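You operate a simulated robot arm through the tools that you are given. There is no shell and no other tool. Be economical: measure what you need, move in short steps, check, and stop when the job is done.

The job below is to be done with a simulated two-armed robot. You get a single attempt, and the scene is never put back.

Task
On the small table top, fold the beige cloth in half.
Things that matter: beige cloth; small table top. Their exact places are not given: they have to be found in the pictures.

The check looks at the end state, three seconds after you hand in, the way a careful person would. Anything else that was tipped, shoved, dropped, spilled or broken makes it a failure. Flat cloth is picked up by pressing the open fingertips on it (5 to 10 N) and closing them slowly along it; thin cloth reads only 2 to 8 mm in the jaws.

Robot
Two 7-joint arms with two-finger parallel grippers on one trunk, on a base that drives. Base frame: it is fixed to the floor where the robot stands at the start and does not move with it; the origin is under the middle of the robot, x ahead of it, y to its left, z up; the surface under the hand at the start is at about z = 0.78. Units: m, rad, N and s.
The left shoulder is at the start at [0.08, 0.131, 0.947], the right one opposite. With the tool pointing down near the work surface each hand reaches from about 0.4 to 0.86 m from the robot's upright axis, wherever it stands, measured 20 degrees to its own side. Places, roughly: small table top [0.7, 0.1, 0.8]. Payload 1.57 kg a hand.
The TCP of each hand is the grasp point between the finger pads, 0.03 m short of the fingertips. In the tool frame z runs along the fingers and y along their closing line. Largest opening 0.11 m; finger width 0.024, thickness 0.012; the body of the gripper, 0.048 by 0.112 m, starts 0.078 m behind the TCP.
Orientation is that of the tool frame in the base frame, as [roll, pitch, yaw] about the fixed x, y, z axes, in that order (R = Rz(yaw) Ry(pitch) Rx(roll)). With the fingers straight down and closing along the base's y, the tool's x points along the base's -x, its y along +y and its z along -z.

Tools
- The arms move only by the tool arm_command. It takes "left_increments", "right_increments" or both (then of equal length, played together; a hand with none holds still); each is a list of rows, each a list of 7 numbers: the shift along the tool's x, y, z in m, then the turn, a rotation vector about the tool's x, y, z in rad, then the closure, from 0 (fully open) to 1 (shut). In form: [[tx, ty, tz, wx, wy, wz, grip], ...]. A call has 1 to 10 rows; each row shifts and turns the commanded pose from where the row before left it, along the tool's axes as they then stand. A row lasts 0.2 s, in which the tool goes at most 0.05 m and 0.15 rad; a call with a longer step from one row to the next is refused whole, and so is a gripper value outside its range. Where a pose cannot be reached the arm comes as near as it can. A force on the tool above 40 N (or 10 N above the force at the start of the call, whichever is more), or a blocked arm, ends the call early, and 0.2 s more pass. Each finger travels about 0.108 m/s and halts on what it meets, pressing with about 43 N; the grip force reading is that of the motor and also rises with nothing between the fingers. The clock runs only during rows and for 0.2 s after the last one: add rows that do not move to give the fingers time. It gives the time, the measured TCP pose, the force on the tool (base axes), the opening and the grip force at its end, in the units of the frame above (readings bear some noise), with the torque about the TCP (base axes, N m) and any sound that the robot's microphone picked up, and new pictures: "views" is both (left out), scene, wrist or none (wrist: the cameras of the hands that moved).
- Cameras (640 x 400 px; columns grow to the right, rows downward): "scene" is now at [-0.0588, 0.0152, 1.4035]; the picture's right is [0.19, -0.98, 0.00], its down [-0.70, -0.14, -0.70] and it looks along [0.68, 0.13, -0.72] (base axes); focal length 290 px, centre (320, 200). "left" rides on the left gripper at [0.07, -0.016, -0.141] in its tool frame; the picture's right is [0.23, 0.97, 0.00], its down [-0.86, 0.20, -0.48] and it looks along [-0.47, 0.11, 0.88] (tool axes); focal length 222 px, centre (320, 200). "right" rides on the right gripper at [0.07, 0.016, -0.141] in its tool frame; the picture's right is [-0.23, 0.97, 0.00], its down [-0.86, -0.20, -0.48] and it looks along [-0.47, -0.11, 0.88] (tool axes); focal length 222 px, centre (320, 200).
- steer(legs): drives the robot by 1 to 6 legs, each [ahead, left, turn to the left] in m, m and rad, along the robot's own axes; the way and the turn of a leg run together, so that a leg with both is an arc; at most 1.5 m and 3.142 rad a leg. The arms and the cameras ride along, it lands a little off, and it stops where it bumps. It gives what a move gives, and a new picture of the scene camera.
- turn_head(pan, tilt): turns the head with the scene camera to pan (to the left, within 1.902 rad either way) and tilt (down, from -0.506 to 1.204), counted from straight ahead of the robot. It gives what a move gives, and a new picture of the scene camera.
- locate(camera, pixels): for up to 12 pixels [column, row] of the newest picture of that camera ("zoom" is the newest enlarged one), the place [x, y, z] in the base frame of the surface seen there, good to about 0.002 m. It takes no simulated time.
- close_up(camera, box): a new picture of the part [left, top, right, bottom] of that camera's present view, enlarged. It takes no simulated time.
- job_done(): hands the job in; it is judged then, once.

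Go step by step. Measure first, check grasps and placings, and put right what went wrong. The budget is 80 turns and 260 pictures, counting those below and the enlarged ones. Unless the task says otherwise, let go and move clear before handing in, and close with one line.

The tools are called after "Emit:" as a command line: name --argument value ..., lists and objects as JSON in quotes. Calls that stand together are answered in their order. arm_command: Moves the arms, as the interface text tells. Its arguments: {"type":"object","properties":{"left_increments":{"type":"array","items":{"type":"array","items":{"type":"number"}}},"right_increments":{"type":"array","items":{"type":"array","items":{"type":"number"}}},"views":{"type":"string","enum":["both","scene","wrist","none"]}},"required":[]} The other tools are called the same way: steer (legs) drives the base; turn_head (pan, tilt) turns the head that bears the scene camera; locate (camera, pixels) gives the place of the surface under pixels of a picture; close_up (camera, box) takes an enlarged picture of a part of a camera's view; job_done () hands the job in.

At the start:

```text
clock: 0.0
left_tool_pos: [0.5035, 0.3151, 1.0206]
left_tool_rot: [-3.141, 0.0, 3.141]
left_ft_force: [0.4, -0.3, 0.0]
left_torque: [0.03, -0.03, 0.01]
left_gripper_width: 0.1101
left_grasp_force: 0.1
right_tool_pos: [0.5054, -0.0915, 1.0145]
right_tool_rot: [-3.141, -0.001, -3.141]
right_ft_force: [-0.5, 0.5, 0.3]
right_torque: [-0.02, -0.01, 0.01]
right_gripper_width: 0.1099
right_grasp_force: 0.0
robot x, y, heading: [0.0019, 0.0015, 0.0]
head pan, tilt: [0.195, 0.801]
```

scene: 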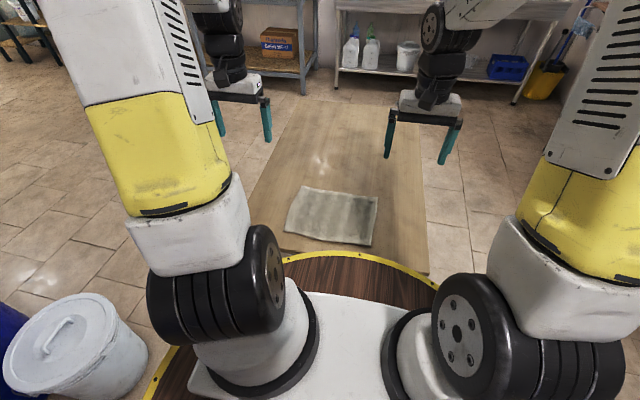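
right: 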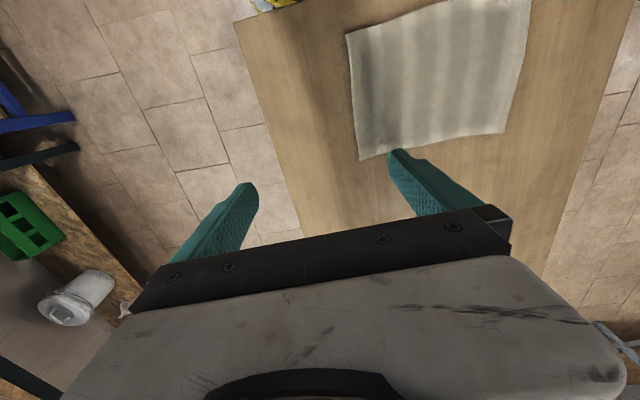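
left: 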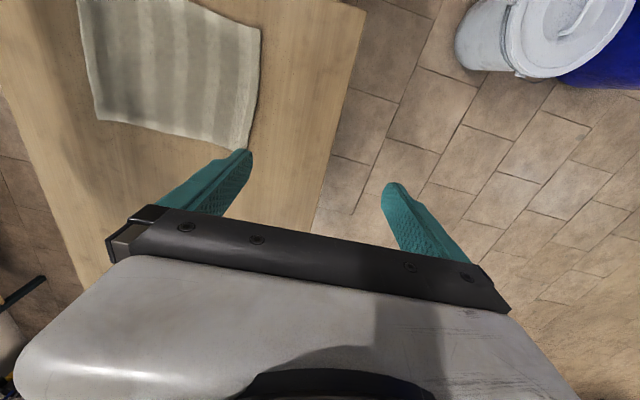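

The cloth shows in the scene picture with corners near (300,187), (378,196), (371,245), (285,232). I will measure those and the table corners.

Emit:
locate --camera "scene" --pixels '[[301, 188], [377, 197], [370, 244], [286, 231], [335, 215], [340, 191], [328, 238], [260, 240], [428, 265], [305, 105], [415, 110]]'

Emit:
close_up --camera "scene" --box '[240, 160, 440, 285]'

```text
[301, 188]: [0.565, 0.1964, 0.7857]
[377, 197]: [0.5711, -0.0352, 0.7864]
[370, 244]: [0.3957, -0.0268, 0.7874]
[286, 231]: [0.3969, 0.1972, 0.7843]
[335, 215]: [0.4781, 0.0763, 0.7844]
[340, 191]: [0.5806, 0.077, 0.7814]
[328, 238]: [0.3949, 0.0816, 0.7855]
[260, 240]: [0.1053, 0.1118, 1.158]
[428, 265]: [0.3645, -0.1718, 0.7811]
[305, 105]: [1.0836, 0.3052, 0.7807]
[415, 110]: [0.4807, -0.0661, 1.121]
```

```text
3.20 times, centred on (340, 222) of scene
```

zoom: 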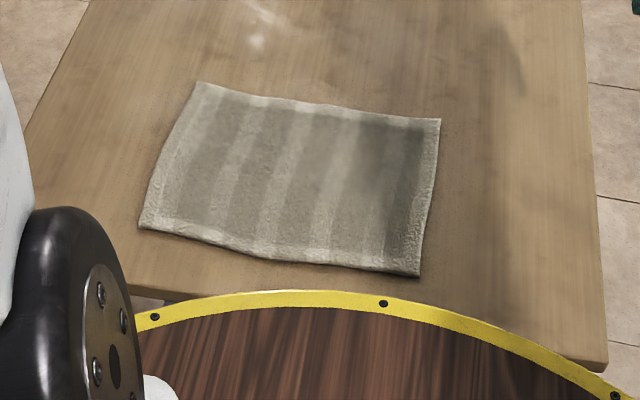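

The cloth lies at x 0.395–0.575, y −0.035–0.197, top near z 0.786, close to the near reach limit. I would like to back up a bit, so I'll look at both sides first.

Emit:
turn_head --pan 1.9 --tilt 0.7

Emit:
turn_head --pan -1.9 --tilt 0.7

```text
clock: 1.7
left_tool_pos: [0.5039, 0.3152, 1.02]
left_tool_rot: [-3.141, 0.001, -3.141]
left_ft_force: [0.0, 0.0, -0.7]
left_torque: [-0.04, 0.01, 0.03]
left_gripper_width: 0.11
left_grasp_force: 0.0
right_tool_pos: [0.5034, -0.0914, 1.0152]
right_tool_rot: [-3.141, -0.001, 3.141]
right_ft_force: [-0.5, 0.2, -0.2]
right_torque: [0.0, 0.03, 0.03]
right_gripper_width: 0.1099
right_grasp_force: 0.0
robot x, y, heading: [0.0015, -0.0006, 0.002]
head pan, tilt: [1.901, 0.7]
```

scene: 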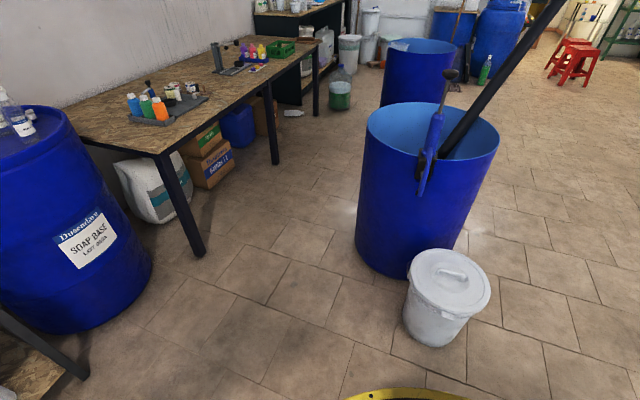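

```text
clock: 4.9
left_tool_pos: [0.5037, 0.3151, 1.0203]
left_tool_rot: [3.141, 0.0, -3.141]
left_ft_force: [0.6, 0.3, -0.6]
left_torque: [-0.01, 0.02, 0.0]
left_gripper_width: 0.1099
left_grasp_force: 0.0
right_tool_pos: [0.5032, -0.0913, 1.0141]
right_tool_rot: [3.141, 0.0, -3.142]
right_ft_force: [0.3, 0.4, 0.3]
right_torque: [0.0, 0.03, 0.0]
right_gripper_width: 0.1098
right_grasp_force: 0.1
robot x, y, heading: [-0.0028, 0.0005, -0.0]
head pan, tilt: [-1.901, 0.7]
```

scene: 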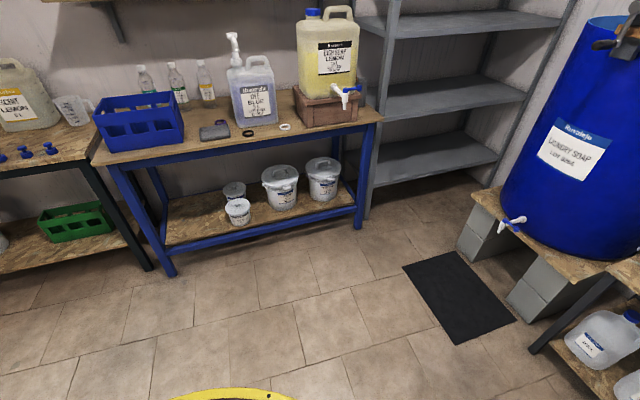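

The floor is clear near the base on both sides, so I'll back up 0.15 m and look ahead again.

Emit:
steer --legs '[[-0.15, 0, 0]]'

Emit:
turn_head --pan 0.15 --tilt 0.75

```text
clock: 6.3
left_tool_pos: [0.3495, 0.3158, 1.0199]
left_tool_rot: [3.14, -0.001, -3.141]
left_ft_force: [-0.4, 0.4, -0.6]
left_torque: [0.0, 0.0, -0.02]
left_gripper_width: 0.1101
left_grasp_force: 0.1
right_tool_pos: [0.3495, -0.091, 1.0146]
right_tool_rot: [3.141, -0.002, -3.141]
right_ft_force: [-0.9, 0.1, 0.4]
right_torque: [-0.01, -0.01, -0.02]
right_gripper_width: 0.1098
right_grasp_force: 0.1
robot x, y, heading: [-0.1544, 0.0002, -0.001]
head pan, tilt: [-1.901, 0.7]
```

scene: 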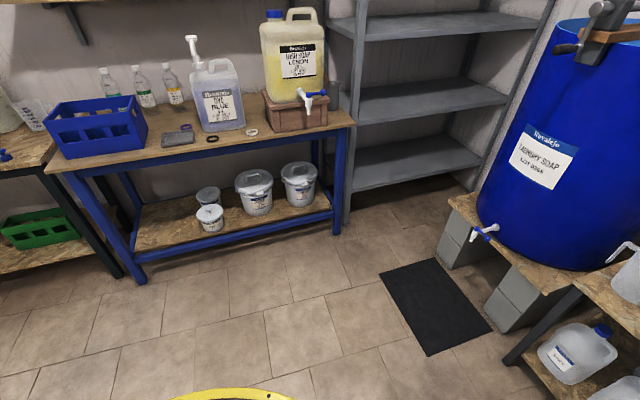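

```text
clock: 8.2
left_tool_pos: [0.3488, 0.3157, 1.02]
left_tool_rot: [-3.14, 0.001, -3.139]
left_ft_force: [-0.4, 0.1, 0.6]
left_torque: [-0.04, -0.03, 0.02]
left_gripper_width: 0.11
left_grasp_force: 0.0
right_tool_pos: [0.3497, -0.0918, 1.0146]
right_tool_rot: [3.141, 0.0, -3.141]
right_ft_force: [-0.2, 0.1, -0.4]
right_torque: [0.02, 0.01, -0.02]
right_gripper_width: 0.1099
right_grasp_force: 0.0
robot x, y, heading: [-0.1513, -0.0027, 0.0]
head pan, tilt: [0.15, 0.75]
```

scene: 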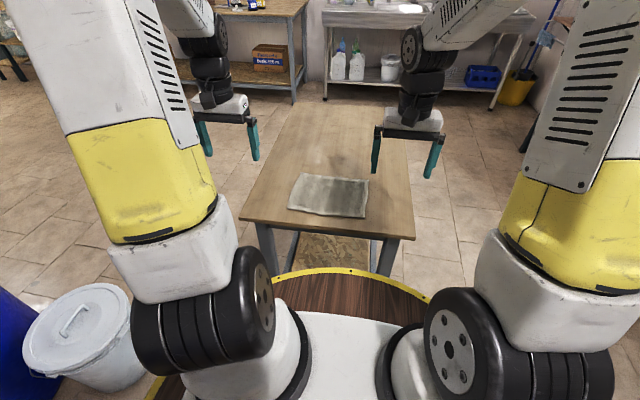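

The whole cloth is visible around (290–368, 173–218); I'll zoom and re-measure corners and the table edge.

Emit:
close_up --camera "scene" --box '[265, 155, 393, 235]'

```text
5.00 times, centred on (329, 195) of scene
```

zoom: 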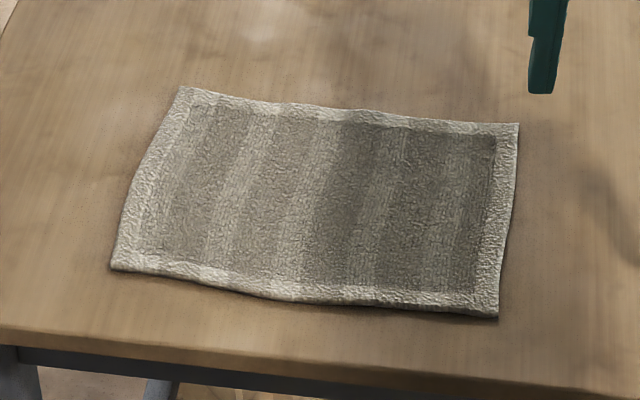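

Emit:
locate --camera "zoom" --pixels '[[180, 90], [517, 125], [497, 314], [113, 267], [300, 106], [360, 113], [430, 120], [280, 295], [400, 302], [200, 282], [310, 200], [350, 350]]'

```text
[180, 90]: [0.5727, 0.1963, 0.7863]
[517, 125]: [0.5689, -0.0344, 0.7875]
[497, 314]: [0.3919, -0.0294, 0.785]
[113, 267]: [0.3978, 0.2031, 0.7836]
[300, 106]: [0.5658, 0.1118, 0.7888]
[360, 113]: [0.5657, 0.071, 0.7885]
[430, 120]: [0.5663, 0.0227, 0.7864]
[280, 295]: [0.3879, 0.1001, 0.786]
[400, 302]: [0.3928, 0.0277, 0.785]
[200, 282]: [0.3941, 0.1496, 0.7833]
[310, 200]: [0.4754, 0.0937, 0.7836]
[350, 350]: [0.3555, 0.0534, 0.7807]
```

The cloth is 0.178 (x) by 0.232 (y), on a table at z≈0.781. I'll fold the far edge (x≈0.568) over the near edge (x≈0.393) with both hands pinching the far corners, so first I turn both hands 90° to close along x.

Emit:
arm_command --left_increments '[[0, 0, 0, 0, 0, 0.15, 0], [0, 0, 0, 0, 0, 0.15, 0], [0, 0, 0, 0, 0, 0.15, 0], [0, 0, 0, 0, 0, 0.15, 0], [0, 0, 0, 0, 0, 0.15, 0], [0, 0, 0, 0, 0, 0.15, 0], [0, 0, 0, 0, 0, 0.15, 0], [0, 0, 0, 0, 0, 0.15, 0], [0, 0, 0, 0, 0, 0.15, 0], [0, 0, 0, 0, 0, 0.15, 0]]' --right_increments '[[0, 0, 0, 0, 0, -0.15, 0], [0, 0, 0, 0, 0, -0.15, 0], [0, 0, 0, 0, 0, -0.15, 0], [0, 0, 0, 0, 0, -0.15, 0], [0, 0, 0, 0, 0, -0.15, 0], [0, 0, 0, 0, 0, -0.15, 0], [0, 0, 0, 0, 0, -0.15, 0], [0, 0, 0, 0, 0, -0.15, 0], [0, 0, 0, 0, 0, -0.15, 0], [0, 0, 0, 0, 0, -0.15, 0]]' --views "scene"

```text
clock: 10.4
left_tool_pos: [0.3489, 0.318, 1.0202]
left_tool_rot: [3.141, -0.001, 1.64]
left_ft_force: [-0.1, -0.1, 0.8]
left_torque: [0.0, -0.01, -0.01]
left_gripper_width: 0.1099
left_grasp_force: 0.1
right_tool_pos: [0.3479, -0.0897, 1.0142]
right_tool_rot: [-3.141, -0.001, -1.639]
right_ft_force: [0.5, -0.3, 0.1]
right_torque: [0.01, 0.01, 0.0]
right_gripper_width: 0.1098
right_grasp_force: 0.1
robot x, y, heading: [-0.154, 0.0023, -0.001]
head pan, tilt: [0.15, 0.75]
```

scene: 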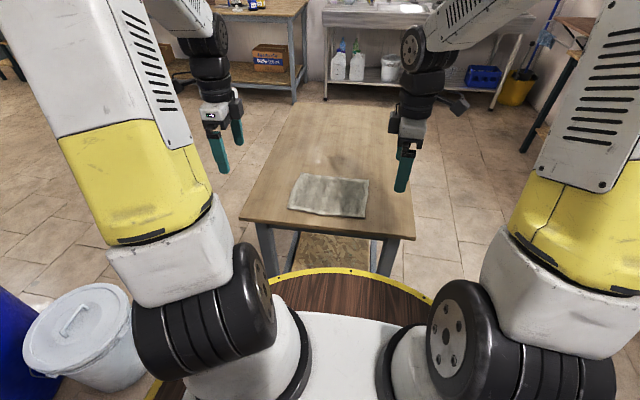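

Both hands turned without trouble. Next I finish the turn, carry them above the far corners, set the opening to about 0.05 and tilt 0.15 rad so the far finger is lower.

Emit:
arm_command --left_increments '[[0, 0, 0, 0, 0, 0.07, 0.3], [-0.0233, 0.0377, 0, 0, 0, 0, 0.55], [-0.0233, 0.0377, 0, 0, 0, 0, 0.55], [-0.0233, 0.0377, 0, 0, 0, 0, 0.55], [-0.0233, 0.0377, 0, 0, 0, 0, 0.55], [-0.0233, 0.0377, 0, 0, 0, 0, 0.55], [-0.0233, 0.0377, 0, 0, 0, 0, 0.55], [0, 0, 0.04, 0, 0, 0, 0.55], [0, 0, 0.04, 0, 0, 0, 0.55], [0, 0, 0.04, 0.15, 0, 0, 0.55]]' --right_increments '[[0, 0, 0, 0, 0, -0.07, 0.3], [-0.0127, -0.0378, 0, 0, 0, 0, 0.55], [-0.0127, -0.0378, 0, 0, 0, 0, 0.55], [-0.0127, -0.0378, 0, 0, 0, 0, 0.55], [-0.0127, -0.0378, 0, 0, 0, 0, 0.55], [-0.0127, -0.0378, 0, 0, 0, 0, 0.55], [-0.0127, -0.0378, 0, 0, 0, 0, 0.55], [0, 0, 0.038, 0, 0, 0, 0.55], [0, 0, 0.038, 0, 0, 0, 0.55], [0, 0, 0.038, -0.15, 0, 0, 0.55]]'

```text
clock: 12.6
left_tool_pos: [0.5738, 0.1749, 0.9013]
left_tool_rot: [-2.993, -0.001, 1.573]
left_ft_force: [-0.9, -0.1, 1.0]
left_torque: [0.01, -0.06, 0.02]
left_gripper_width: 0.0497
left_grasp_force: 0.0
right_tool_pos: [0.577, -0.0155, 0.9002]
right_tool_rot: [2.993, 0.0, -1.571]
right_ft_force: [0.2, 0.4, 1.4]
right_torque: [-0.02, -0.09, 0.04]
right_gripper_width: 0.0499
right_grasp_force: 0.0
robot x, y, heading: [-0.1493, -0.0017, 0.001]
head pan, tilt: [0.15, 0.75]
```

scene: 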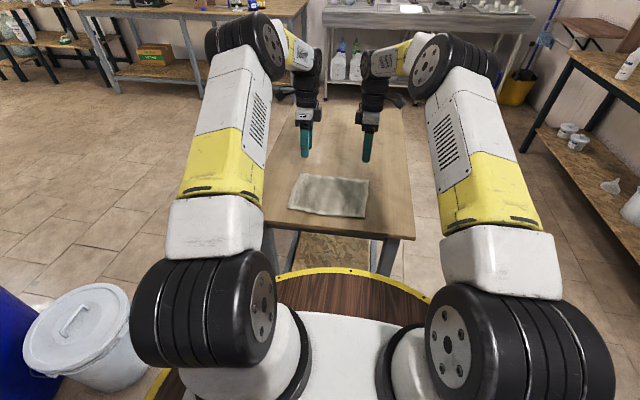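
right: 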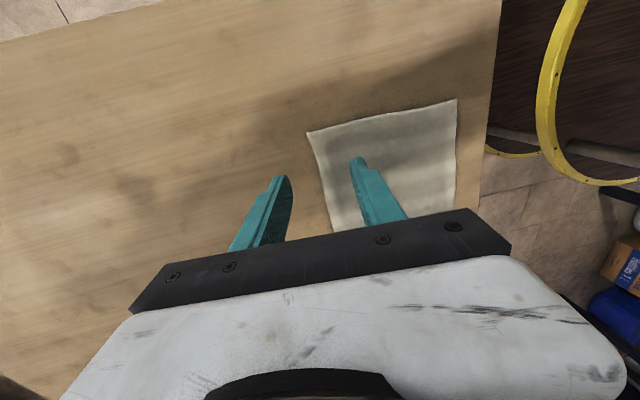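
left: 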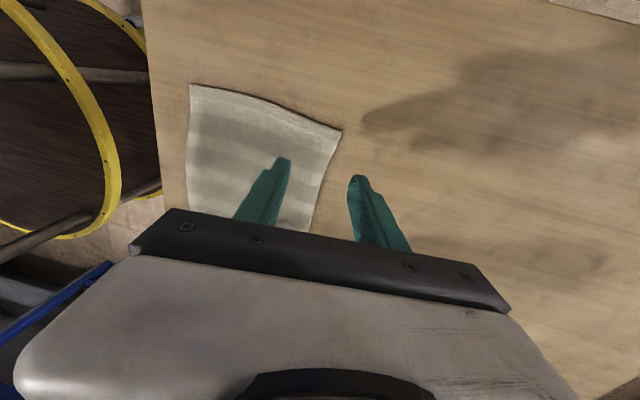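

Both far fingers are beyond the cloth edge and near fingers above it. I'll reduce the tilt to 0.08, narrow to 0.04 m, shift toward the edge and descend to just above contact.

Emit:
arm_command --left_increments '[[0, -0.007, 0, -0.07, 0, 0, 0.636], [0, 0, 0.025, 0, 0, 0, 0.636], [0, 0, 0.025, 0, 0, 0, 0.636], [0, 0, 0.025, 0, 0, 0, 0.636]]' --right_increments '[[0, 0.0105, 0, 0.07, 0, 0, 0.636], [0, 0, 0.025, 0, 0, 0, 0.636], [0, 0, 0.025, 0, 0, 0, 0.636], [0, 0, 0.025, 0, 0, 0, 0.636]]'

```text
clock: 13.6
left_tool_pos: [0.5636, 0.1782, 0.8245]
left_tool_rot: [-3.061, 0.001, 1.574]
left_ft_force: [0.4, 0.1, 0.2]
left_torque: [-0.04, -0.03, 0.0]
left_gripper_width: 0.0402
left_grasp_force: 0.0
right_tool_pos: [0.5597, -0.0145, 0.8278]
right_tool_rot: [3.062, 0.001, -1.57]
right_ft_force: [-0.7, 0.5, -0.1]
right_torque: [0.01, -0.02, -0.02]
right_gripper_width: 0.04
right_grasp_force: 0.1
robot x, y, heading: [-0.1545, 0.001, 0.0]
head pan, tilt: [0.15, 0.75]
```

scene: 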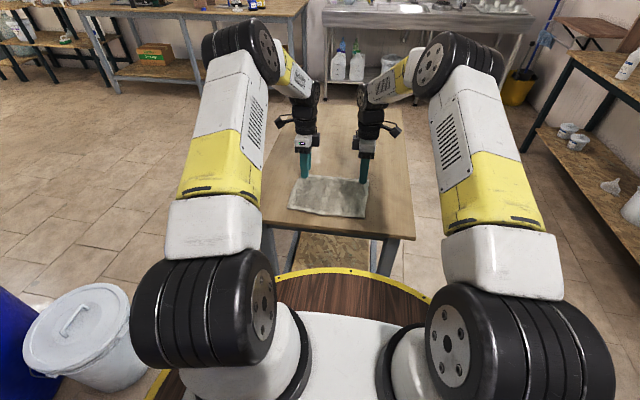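
right: 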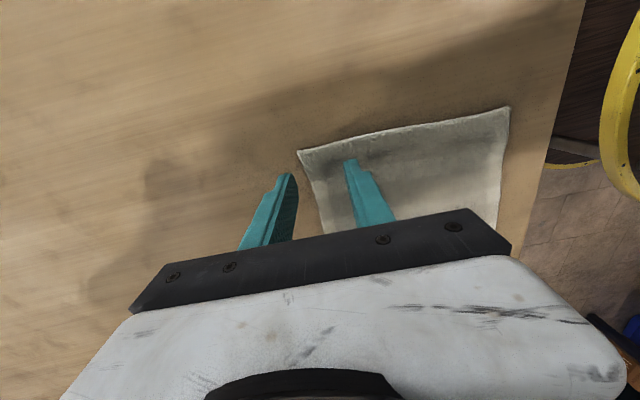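
left: 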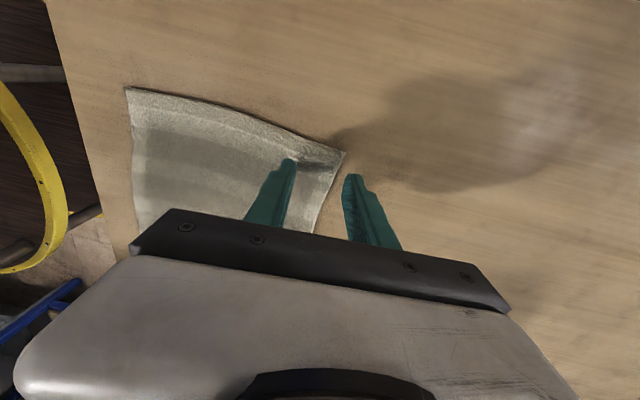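

Fingers straddle the far edge at both corners. I'll lower gently until a press force shows.

Emit:
arm_command --left_increments '[[0, 0, 0.004, 0, 0, 0, 0.636], [0, 0, 0.004, 0, 0, 0, 0.636], [0, 0, 0.002, 0, 0, 0, 0.636]]' --right_increments '[[0, 0, 0.005, 0, 0, 0, 0.636], [0, 0, 0.005, 0, 0, 0, 0.636], [0, 0, 0.003, 0, 0, 0, 0.636]]' --views "wrist"

```text
clock: 14.4
left_tool_pos: [0.5617, 0.1794, 0.8161]
left_tool_rot: [-3.062, 0.0, 1.574]
left_ft_force: [-0.4, -1.1, 0.4]
left_torque: [-0.01, -0.04, 0.01]
left_gripper_width: 0.0401
left_grasp_force: 0.1
right_tool_pos: [0.5591, -0.0151, 0.814]
right_tool_rot: [3.061, 0.001, -1.571]
right_ft_force: [-0.4, 0.6, -0.7]
right_torque: [-0.04, 0.0, 0.02]
right_gripper_width: 0.0403
right_grasp_force: 0.1
robot x, y, heading: [-0.1578, 0.002, -0.0]
head pan, tilt: [0.15, 0.75]
```

right: 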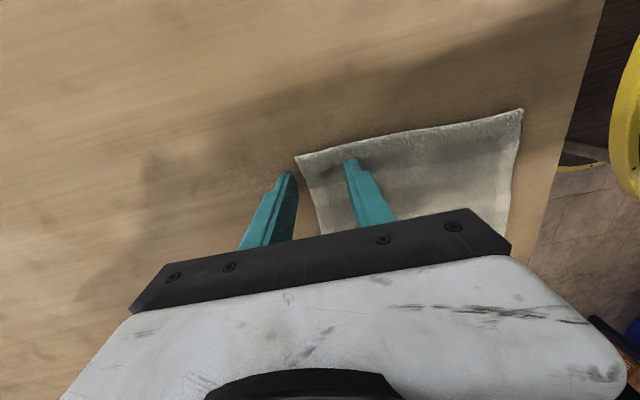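
left: 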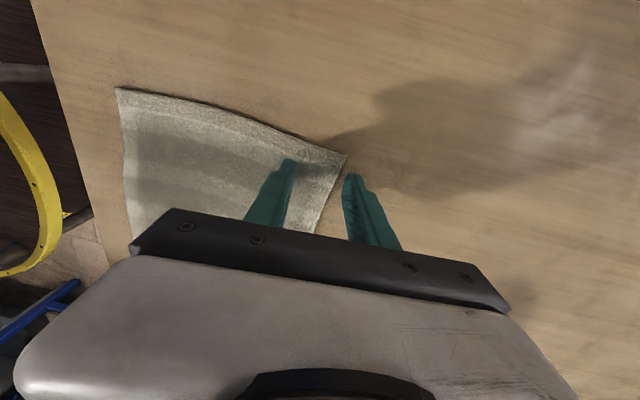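

No force yet; continuing down in 1.5 mm steps.

Emit:
arm_command --left_increments '[[0, 0, 0.002, 0, 0, 0, 0.636], [0, 0, 0.0015, 0, 0, 0, 0.636], [0, 0, 0.0015, 0, 0, 0, 0.636]]' --right_increments '[[0, 0, 0.001, 0, 0, 0, 0.636], [0, 0, 0.001, 0, 0, 0, 0.636], [0, 0, 0.001, 0, 0, 0, 0.636]]' --views "none"

```text
clock: 15.2
left_tool_pos: [0.5627, 0.1767, 0.8128]
left_tool_rot: [-3.062, -0.001, 1.573]
left_ft_force: [0.1, 1.7, 6.9]
left_torque: [0.03, -0.17, 0.04]
left_gripper_width: 0.0396
left_grasp_force: 0.0
right_tool_pos: [0.5577, -0.0148, 0.8113]
right_tool_rot: [3.065, -0.001, -1.571]
right_ft_force: [1.1, -2.7, 7.0]
right_torque: [-0.1, -0.21, -0.04]
right_gripper_width: 0.0405
right_grasp_force: 0.0
robot x, y, heading: [-0.1559, -0.0008, 0.001]
head pan, tilt: [0.15, 0.75]
```

Both press at 7 N, but the torque says it is the far fingers only. I'll level by 0.05 rad, press 1 mm more and close slowly.

Emit:
arm_command --left_increments '[[0, 0, 0.0008, -0.05, 0, 0, 0.636], [0, 0, 0, 0, 0, 0, 0.68], [0, 0, 0, 0, 0, 0, 0.72], [0, 0, 0, 0, 0, 0, 0.76], [0, 0, 0, 0, 0, 0, 0.8], [0, 0, 0, 0, 0, 0, 0.84], [0, 0, 0, 0, 0, 0, 0.88], [0, 0, 0, 0, 0, 0, 0.92], [0, 0, 0, 0, 0, 0, 0.96], [0, 0, 0, 0, 0, 0, 1]]' --right_increments '[[0, 0, 0.0008, 0.05, 0, 0, 0.636], [0, 0, 0, 0, 0, 0, 0.68], [0, 0, 0, 0, 0, 0, 0.72], [0, 0, 0, 0, 0, 0, 0.76], [0, 0, 0, 0, 0, 0, 0.8], [0, 0, 0, 0, 0, 0, 0.84], [0, 0, 0, 0, 0, 0, 0.88], [0, 0, 0, 0, 0, 0, 0.92], [0, 0, 0, 0, 0, 0, 0.96], [0, 0, 0, 0, 0, 0, 1]]'

```text
clock: 17.4
left_tool_pos: [0.5594, 0.1774, 0.8111]
left_tool_rot: [-3.113, -0.001, 1.574]
left_ft_force: [-5.0, 0.4, 13.3]
left_torque: [0.01, 0.23, 0.04]
left_gripper_width: 0.0067
left_grasp_force: 26.2
right_tool_pos: [0.5572, -0.0142, 0.8124]
right_tool_rot: [3.113, 0.001, -1.571]
right_ft_force: [-9.8, 2.6, 36.0]
right_torque: [-0.05, 0.6, -0.04]
right_gripper_width: 0.006
right_grasp_force: 26.0
robot x, y, heading: [-0.1556, 0.0003, -0.003]
head pan, tilt: [0.15, 0.75]
```

scene: 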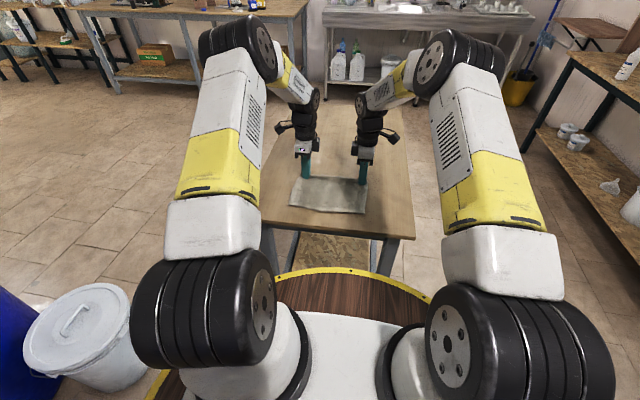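
right: 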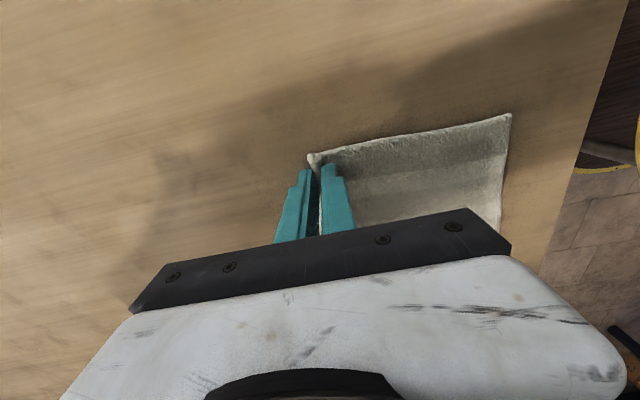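
left: 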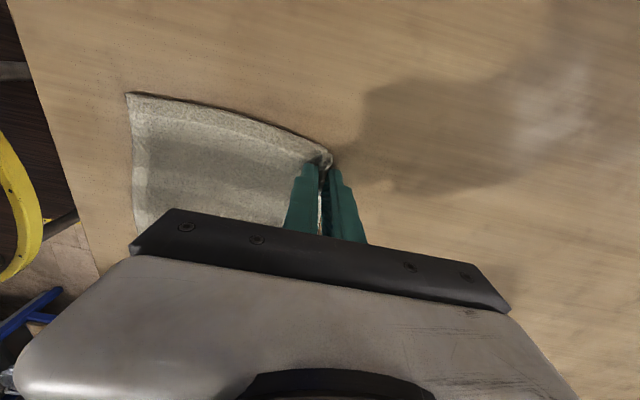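

Both jaws hold cloth (6–7 mm) with the edge between the pads. I'll lift 0.04 m to check.

Emit:
arm_command --left_increments '[[0, 0, -0.01, 0, 0, 0, 1], [0, -0.003, -0.015, 0, 0, 0, 1], [0, -0.005, -0.015, 0, 0, 0, 1]]' --right_increments '[[0, 0, -0.01, 0, 0, 0, 1], [0, 0.003, -0.015, 0, 0, 0, 1], [0, 0.005, -0.015, 0, 0, 0, 1]]'

```text
clock: 18.2
left_tool_pos: [0.555, 0.177, 0.8518]
left_tool_rot: [-3.11, 0.0, 1.574]
left_ft_force: [-0.3, -1.0, -0.5]
left_torque: [-0.02, 0.0, -0.01]
left_gripper_width: 0.006
left_grasp_force: 25.9
right_tool_pos: [0.5518, -0.0157, 0.8489]
right_tool_rot: [3.111, 0.0, -1.572]
right_ft_force: [0.9, 0.5, -1.5]
right_torque: [0.03, -0.03, 0.02]
right_gripper_width: 0.0049
right_grasp_force: 25.4
robot x, y, heading: [-0.155, -0.0046, 0.005]
head pan, tilt: [0.15, 0.75]
```

scene: 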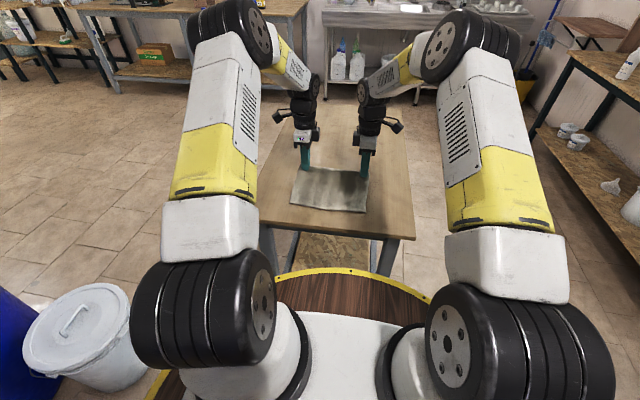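
right: 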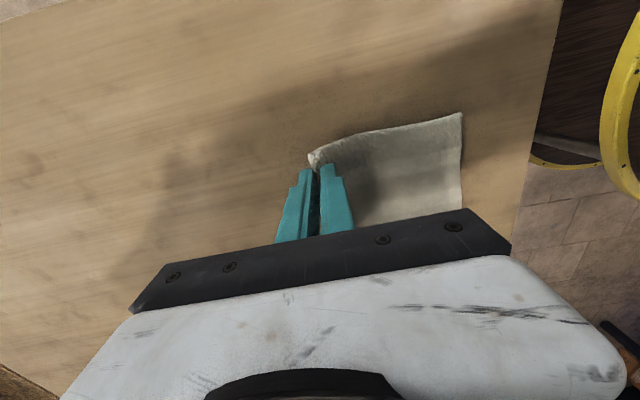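
left: 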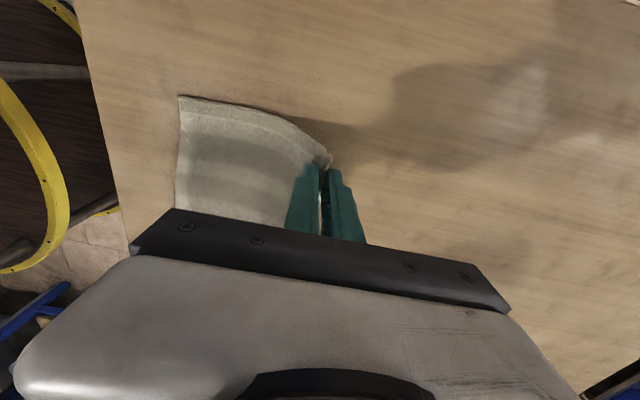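

The far edge is up and held by both hands (6 and 5 mm). Now I carry it along an arc toward the near edge, leaning the hands so the edge ends up lying toward the robot; first half now.

Emit:
arm_command --left_increments '[[0, -0.0176, -0.0196, -0.07, 0, 0, 1], [0, -0.0232, -0.0112, -0.1, 0, 0, 1], [0, -0.0243, 0.0016, -0.1, 0, 0, 1], [0, -0.0201, 0.0118, -0.12, 0, 0, 1]]' --right_increments '[[0, 0.0176, -0.0226, 0.07, 0, 0, 1], [0, 0.0232, -0.0112, 0.1, 0, 0, 1], [0, 0.0243, 0.0016, 0.1, 0, 0, 1], [0, 0.0201, 0.0118, 0.12, 0, 0, 1]]'

```text
clock: 19.2
left_tool_pos: [0.4733, 0.1766, 0.8601]
left_tool_rot: [2.78, 0.001, 1.574]
left_ft_force: [-0.1, -1.9, -0.9]
left_torque: [-0.07, 0.05, 0.01]
left_gripper_width: 0.0049
left_grasp_force: 26.0
right_tool_pos: [0.4695, -0.0166, 0.8621]
right_tool_rot: [-2.78, 0.0, -1.571]
right_ft_force: [0.0, 2.0, -1.1]
right_torque: [-0.01, 0.02, 0.06]
right_gripper_width: 0.0048
right_grasp_force: 25.3
robot x, y, heading: [-0.1569, 0.0009, -0.004]
head pan, tilt: [0.15, 0.75]
```

scene: 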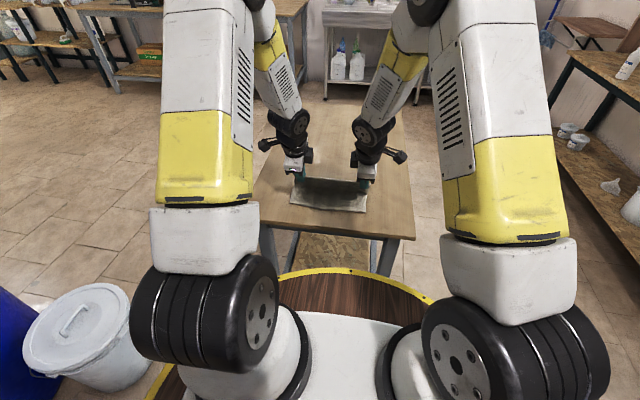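
right: 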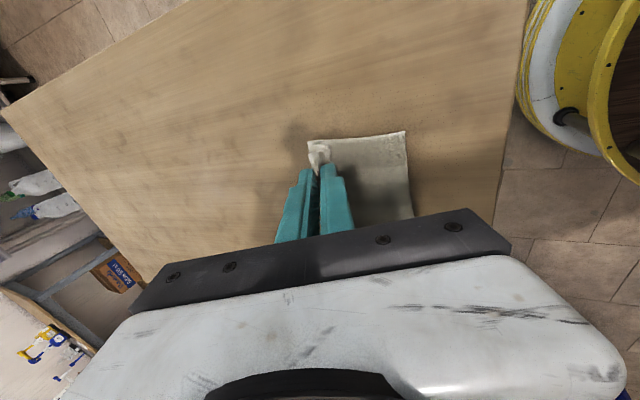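
left: 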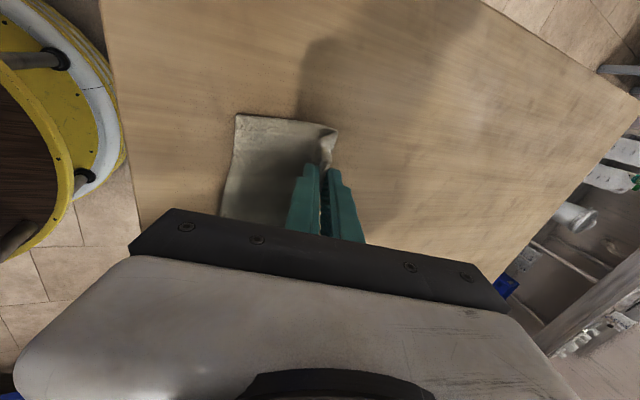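

The cloth follows, but the hands are lower than planned (z 0.860) because I had the lean sign wrong in the shift sums. I recomputed from the measured pose: rise a little, then go on toward the near edge.

Emit:
arm_command --left_increments '[[0, -0.0197, -0.0232, -0.1, 0, 0, 1], [0, -0.0262, -0.0047, -0.1, 0, 0, 1], [0, -0.0276, 0.0036, -0.1, 0, 0, 1]]' --right_increments '[[0, 0.0197, -0.0222, 0.1, 0, 0, 1], [0, 0.0262, -0.0047, 0.1, 0, 0, 1], [0, 0.0276, 0.0036, 0.1, 0, 0, 1]]'

Emit:
close_up --camera "scene" --box '[265, 155, 393, 235]'

```text
clock: 19.9
left_tool_pos: [0.425, 0.2018, 0.8779]
left_tool_rot: [2.551, 0.03, 1.632]
left_ft_force: [0.8, -15.6, 1.9]
left_torque: [-0.33, -0.05, -0.19]
left_gripper_width: 0.0037
left_grasp_force: 24.9
right_tool_pos: [0.4411, -0.0442, 0.8901]
right_tool_rot: [-2.549, 0.078, -1.655]
right_ft_force: [-2.0, 15.6, -0.7]
right_torque: [0.3, 0.02, 0.29]
right_gripper_width: 0.0042
right_grasp_force: 24.6
robot x, y, heading: [-0.1548, 0.0024, 0.007]
head pan, tilt: [0.15, 0.75]
stopped in row 3 (right hand): the force on the tool passed its limit at 43 N (the readings are from after the stop); the commanded pose is now the measured one
```

scene: 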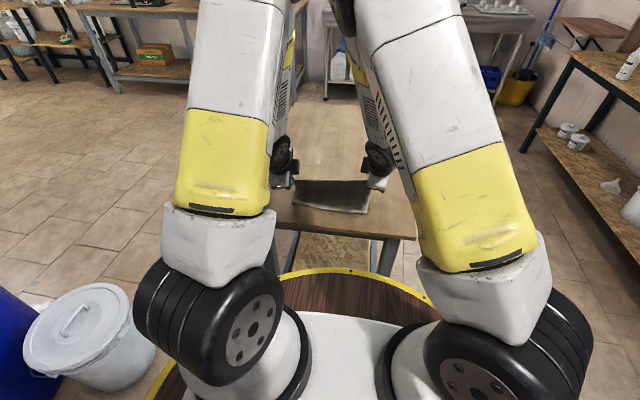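
right: 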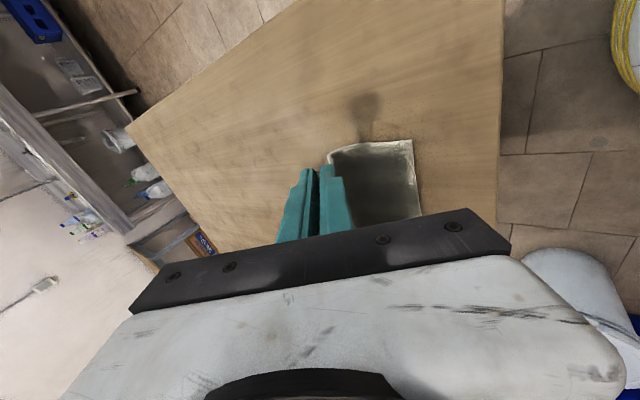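
left: 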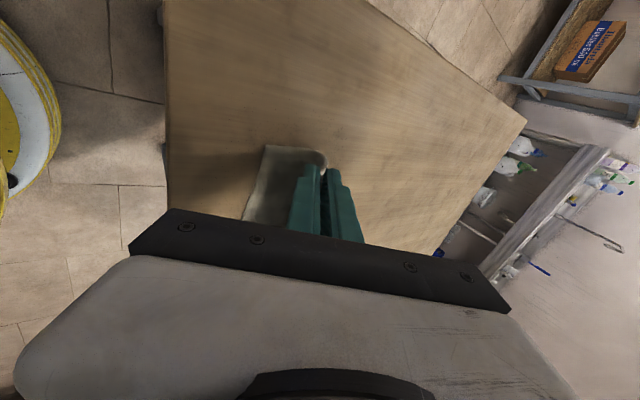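

```text
5.00 times, centred on (329, 195) of scene
```

zoom: 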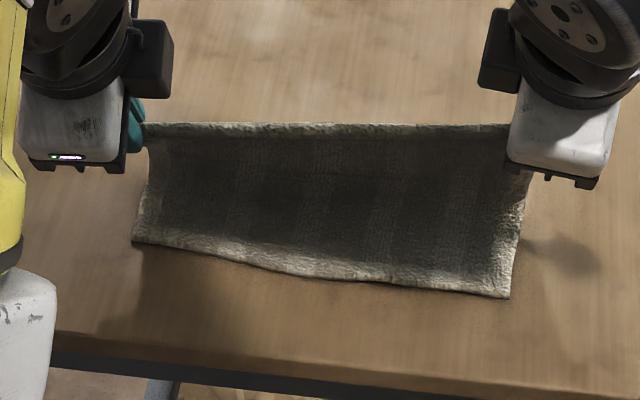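

The hands drifted apart (y 0.202 and −0.044), stretching the cloth with ±15 N; this lean so near the robot seems out of reach. I'll ease the hands back together with less lean, then check.

Emit:
arm_command --left_increments '[[-0.008, 0, 0, 0.07, 0.01, 0.02, 1], [-0.008, 0, 0, 0.07, 0.01, 0.02, 1], [-0.008, 0, 0, 0.07, 0.01, 0.02, 1]]' --right_increments '[[-0.009, 0, 0, -0.07, 0.025, -0.03, 1], [-0.009, 0, 0, -0.07, 0.025, -0.03, 1], [-0.009, 0, 0, -0.07, 0.025, -0.03, 1]]'

Emit:
close_up --camera "scene" --box '[265, 155, 393, 235]'

```text
clock: 20.7
left_tool_pos: [0.4253, 0.1817, 0.8754]
left_tool_rot: [2.767, -0.026, 1.596]
left_ft_force: [0.0, 0.2, 0.1]
left_torque: [0.04, -0.06, 0.01]
left_gripper_width: 0.0039
left_grasp_force: 24.4
right_tool_pos: [0.4417, -0.0213, 0.8906]
right_tool_rot: [-2.765, -0.039, -1.616]
right_ft_force: [-0.2, -0.3, 0.0]
right_torque: [-0.01, -0.05, -0.03]
right_gripper_width: 0.0039
right_grasp_force: 24.5
robot x, y, heading: [-0.1538, -0.0009, 0.003]
head pan, tilt: [0.15, 0.75]
```

scene: 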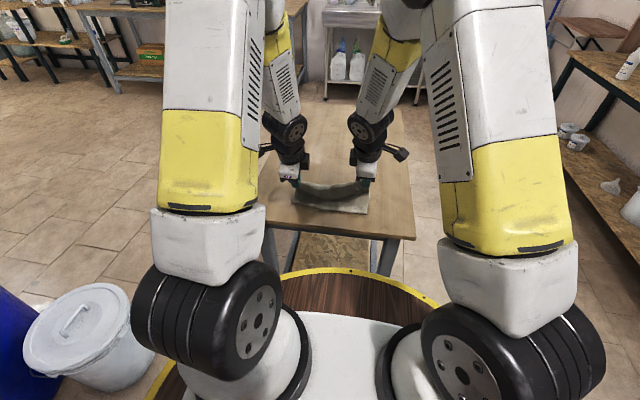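
right: 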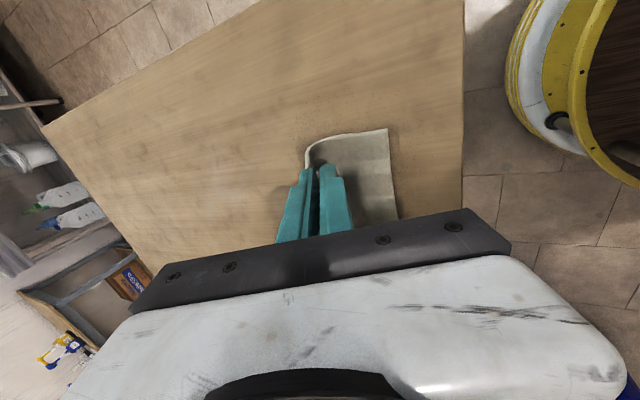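
left: 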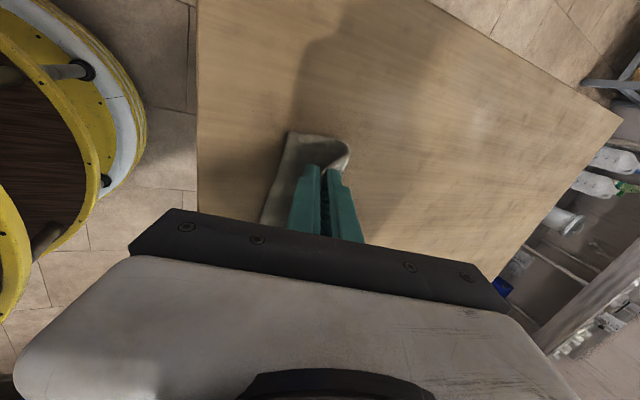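

```text
5.00 times, centred on (329, 195) of scene
```

zoom: 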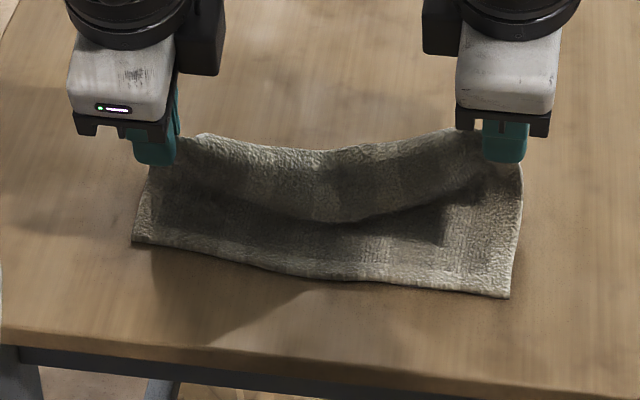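

The cloth is still held, and the folded half hangs from the jaws with some slack. I'll widen the hands slightly, level the right hand with the left, and carry the edge toward the near side in small steps at this lean.

Emit:
arm_command --left_increments '[[0.003, -0.0011, 0.0028, 0, -0.01, 0.01, 1], [0.003, -0.0167, 0.0042, 0, -0.01, 0, 1], [0, -0.0137, 0.0075, 0, 0, 0, 1]]' --right_increments '[[0.003, 0.022, 0.0107, 0, -0.015, -0.02, 1], [0.003, 0.0167, 0.0042, 0, -0.015, -0.01, 1], [0, 0.0137, 0.0075, 0, 0, 0, 1]]'

Emit:
close_up --camera "scene" --box '[265, 155, 393, 235]'

```text
clock: 21.5
left_tool_pos: [0.4003, 0.1866, 0.852]
left_tool_rot: [2.766, -0.013, 1.578]
left_ft_force: [-0.6, 0.5, 0.2]
left_torque: [-0.02, -0.11, 0.02]
left_gripper_width: 0.0038
left_grasp_force: 24.3
right_tool_pos: [0.4006, -0.0269, 0.8498]
right_tool_rot: [-2.761, -0.022, -1.578]
right_ft_force: [-0.1, 0.0, -0.1]
right_torque: [0.01, -0.04, -0.03]
right_gripper_width: 0.0041
right_grasp_force: 24.4
robot x, y, heading: [-0.1539, -0.0025, 0.003]
head pan, tilt: [0.15, 0.75]
```

scene: 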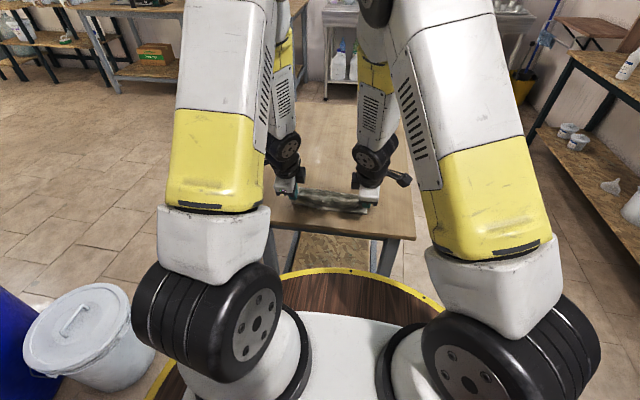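
right: 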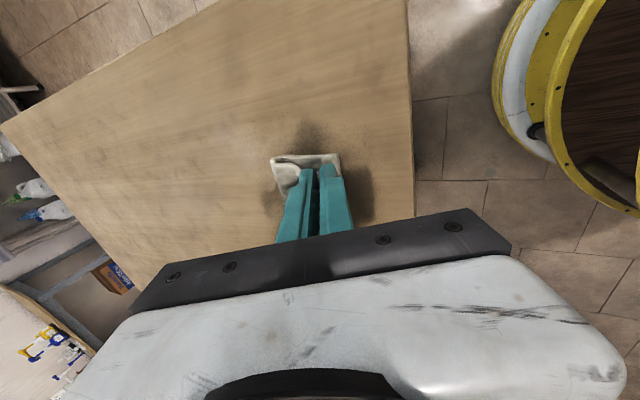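
left: 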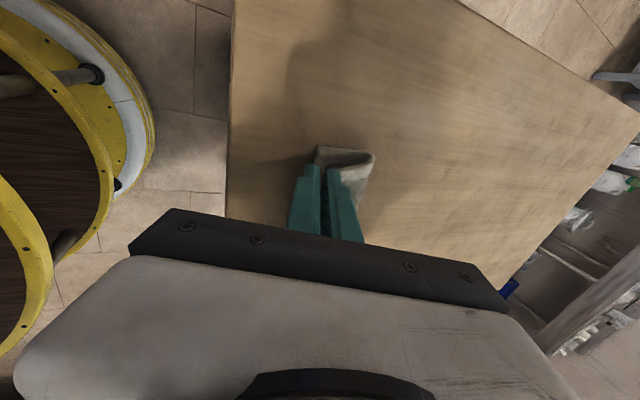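

```text
5.00 times, centred on (329, 195) of scene
```

zoom: 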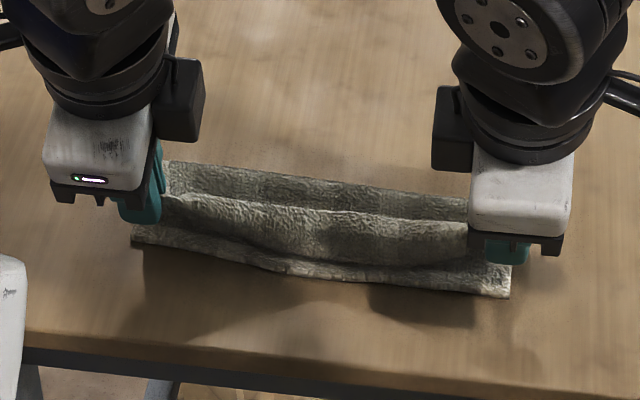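

The upper layer now lies over the lower, with the jaws just behind the near edge. I'll lower in two steps to just above the lower layer.

Emit:
arm_command --left_increments '[[0.001, -0.0084, 0.0117, 0, 0, 0, 1], [0, -0.0084, 0.0117, 0, 0, 0, 1], [0, 0, 0, 0, 0, 0, 1]]' --right_increments '[[0, 0.01, 0.0108, 0, 0, 0, 1], [0, 0.01, 0.0108, 0, 0, 0, 1], [0, 0, 0, 0, 0, 0, 1]]'

Emit:
close_up --camera "scene" --box '[265, 155, 393, 235]'

```text
clock: 22.3
left_tool_pos: [0.3938, 0.1869, 0.8219]
left_tool_rot: [2.768, -0.012, 1.576]
left_ft_force: [-1.2, 0.4, -0.7]
left_torque: [-0.04, -0.09, 0.0]
left_gripper_width: 0.0042
left_grasp_force: 24.9
right_tool_pos: [0.3903, -0.0282, 0.8219]
right_tool_rot: [-2.763, -0.02, -1.579]
right_ft_force: [-0.5, 0.2, 0.3]
right_torque: [0.01, -0.05, 0.0]
right_gripper_width: 0.0038
right_grasp_force: 25.0
robot x, y, heading: [-0.155, -0.0006, 0.007]
head pan, tilt: [0.15, 0.75]
```

scene: 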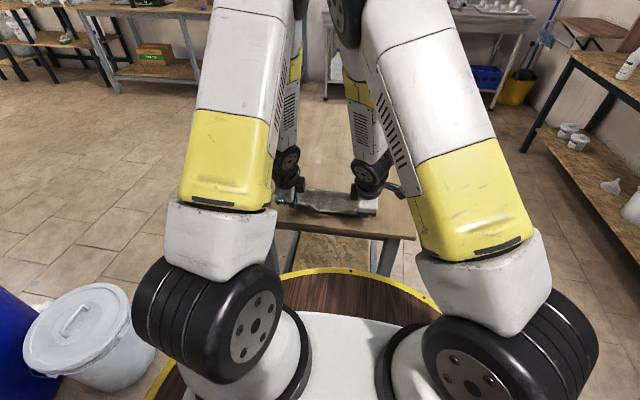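
right: 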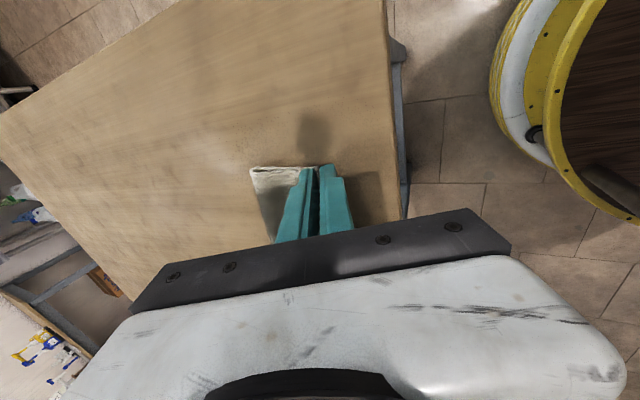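
left: 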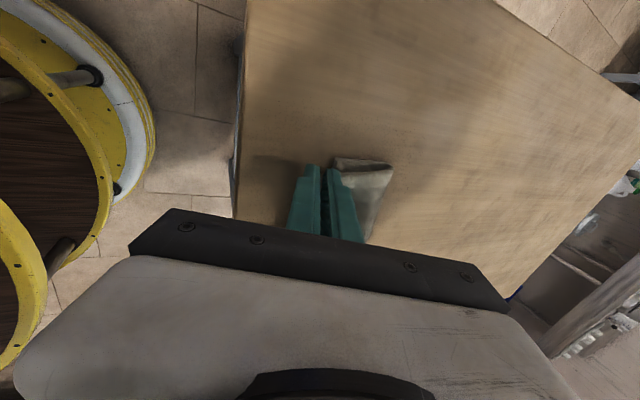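

```text
5.00 times, centred on (329, 195) of scene
```

zoom: 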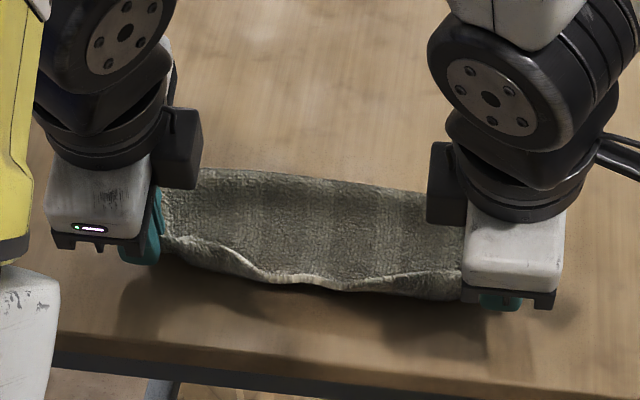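

The upper layer's edge now lies over the near edge. I'll open gently to about 0.025 m in place and look before retreating.

Emit:
arm_command --left_increments '[[0, 0, 0.002, 0, 0, 0, 1], [0, 0, 0, 0, 0, 0, 0.93], [0, 0, 0, 0, 0, 0, 0.88], [0, 0, 0, 0, 0, 0, 0.83], [0, 0, 0, 0, 0, 0, 0.78], [0, 0, 0, 0, 0, 0, 0.78]]' --right_increments '[[0, 0, 0.002, 0, 0, 0, 1], [0, 0, 0, 0, 0, 0, 0.93], [0, 0, 0, 0, 0, 0, 0.88], [0, 0, 0, 0, 0, 0, 0.83], [0, 0, 0, 0, 0, 0, 0.78], [0, 0, 0, 0, 0, 0, 0.78]]'

Emit:
close_up --camera "scene" --box '[265, 155, 393, 235]'

Emit:
close_up --camera "right" --box '[200, 120, 400, 245]'

Emit:
close_up --camera "left" --box '[240, 120, 440, 245]'

```text
clock: 23.7
left_tool_pos: [0.3946, 0.1863, 0.8208]
left_tool_rot: [2.768, -0.009, 1.576]
left_ft_force: [-0.4, -0.1, 0.3]
left_torque: [0.01, -0.01, -0.01]
left_gripper_width: 0.0242
left_grasp_force: 0.0
right_tool_pos: [0.3904, -0.0271, 0.8203]
right_tool_rot: [-2.764, -0.02, -1.578]
right_ft_force: [0.0, -0.6, 0.5]
right_torque: [-0.02, 0.01, 0.01]
right_gripper_width: 0.024
right_grasp_force: 0.1
robot x, y, heading: [-0.1505, 0.0037, 0.002]
head pan, tilt: [0.15, 0.75]
```

scene: 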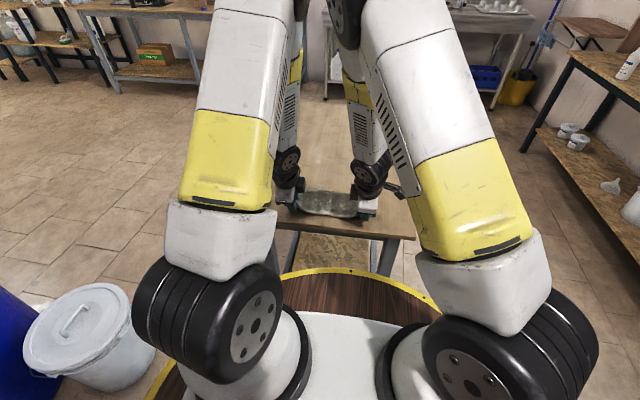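
right: 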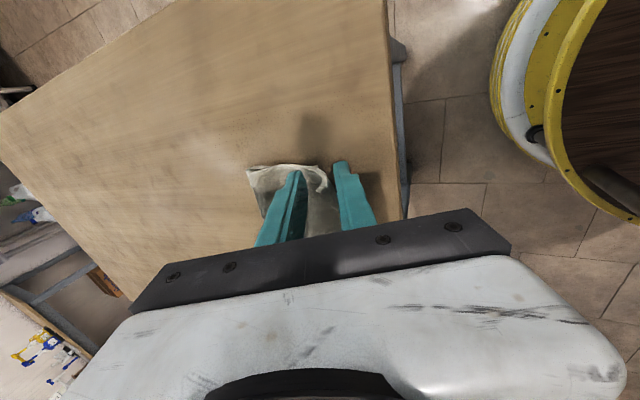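
left: 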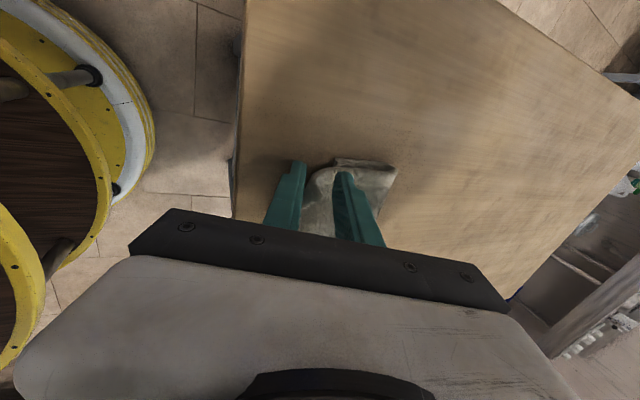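

```text
5.00 times, centred on (329, 195) of scene
```

zoom: 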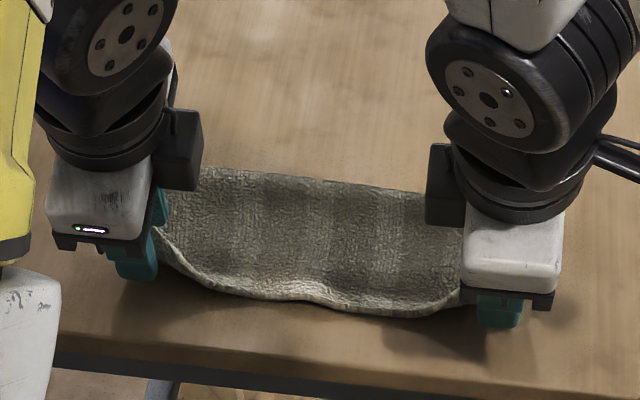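

```text
3.20 times, centred on (300, 182) of right
```

zoom: 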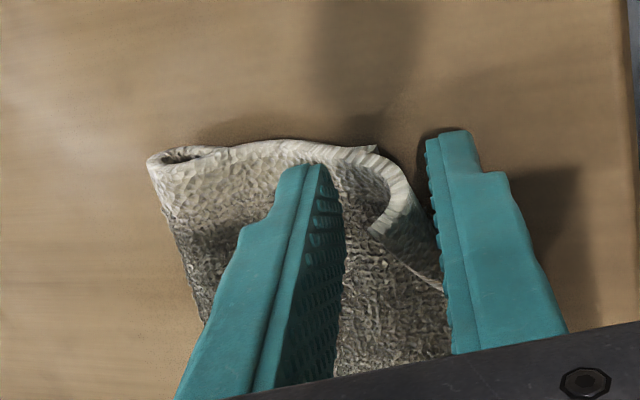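

```text
3.20 times, centred on (340, 182) of left
```

zoom: 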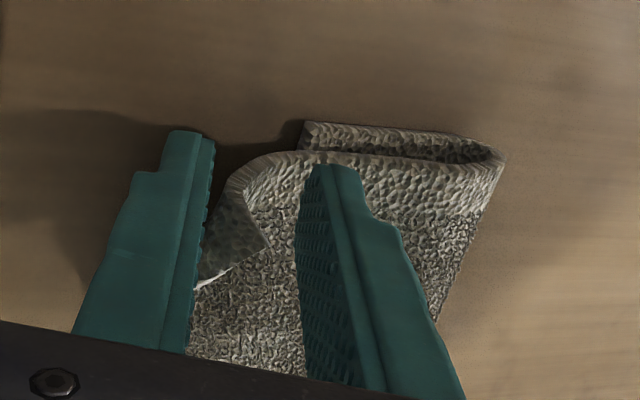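

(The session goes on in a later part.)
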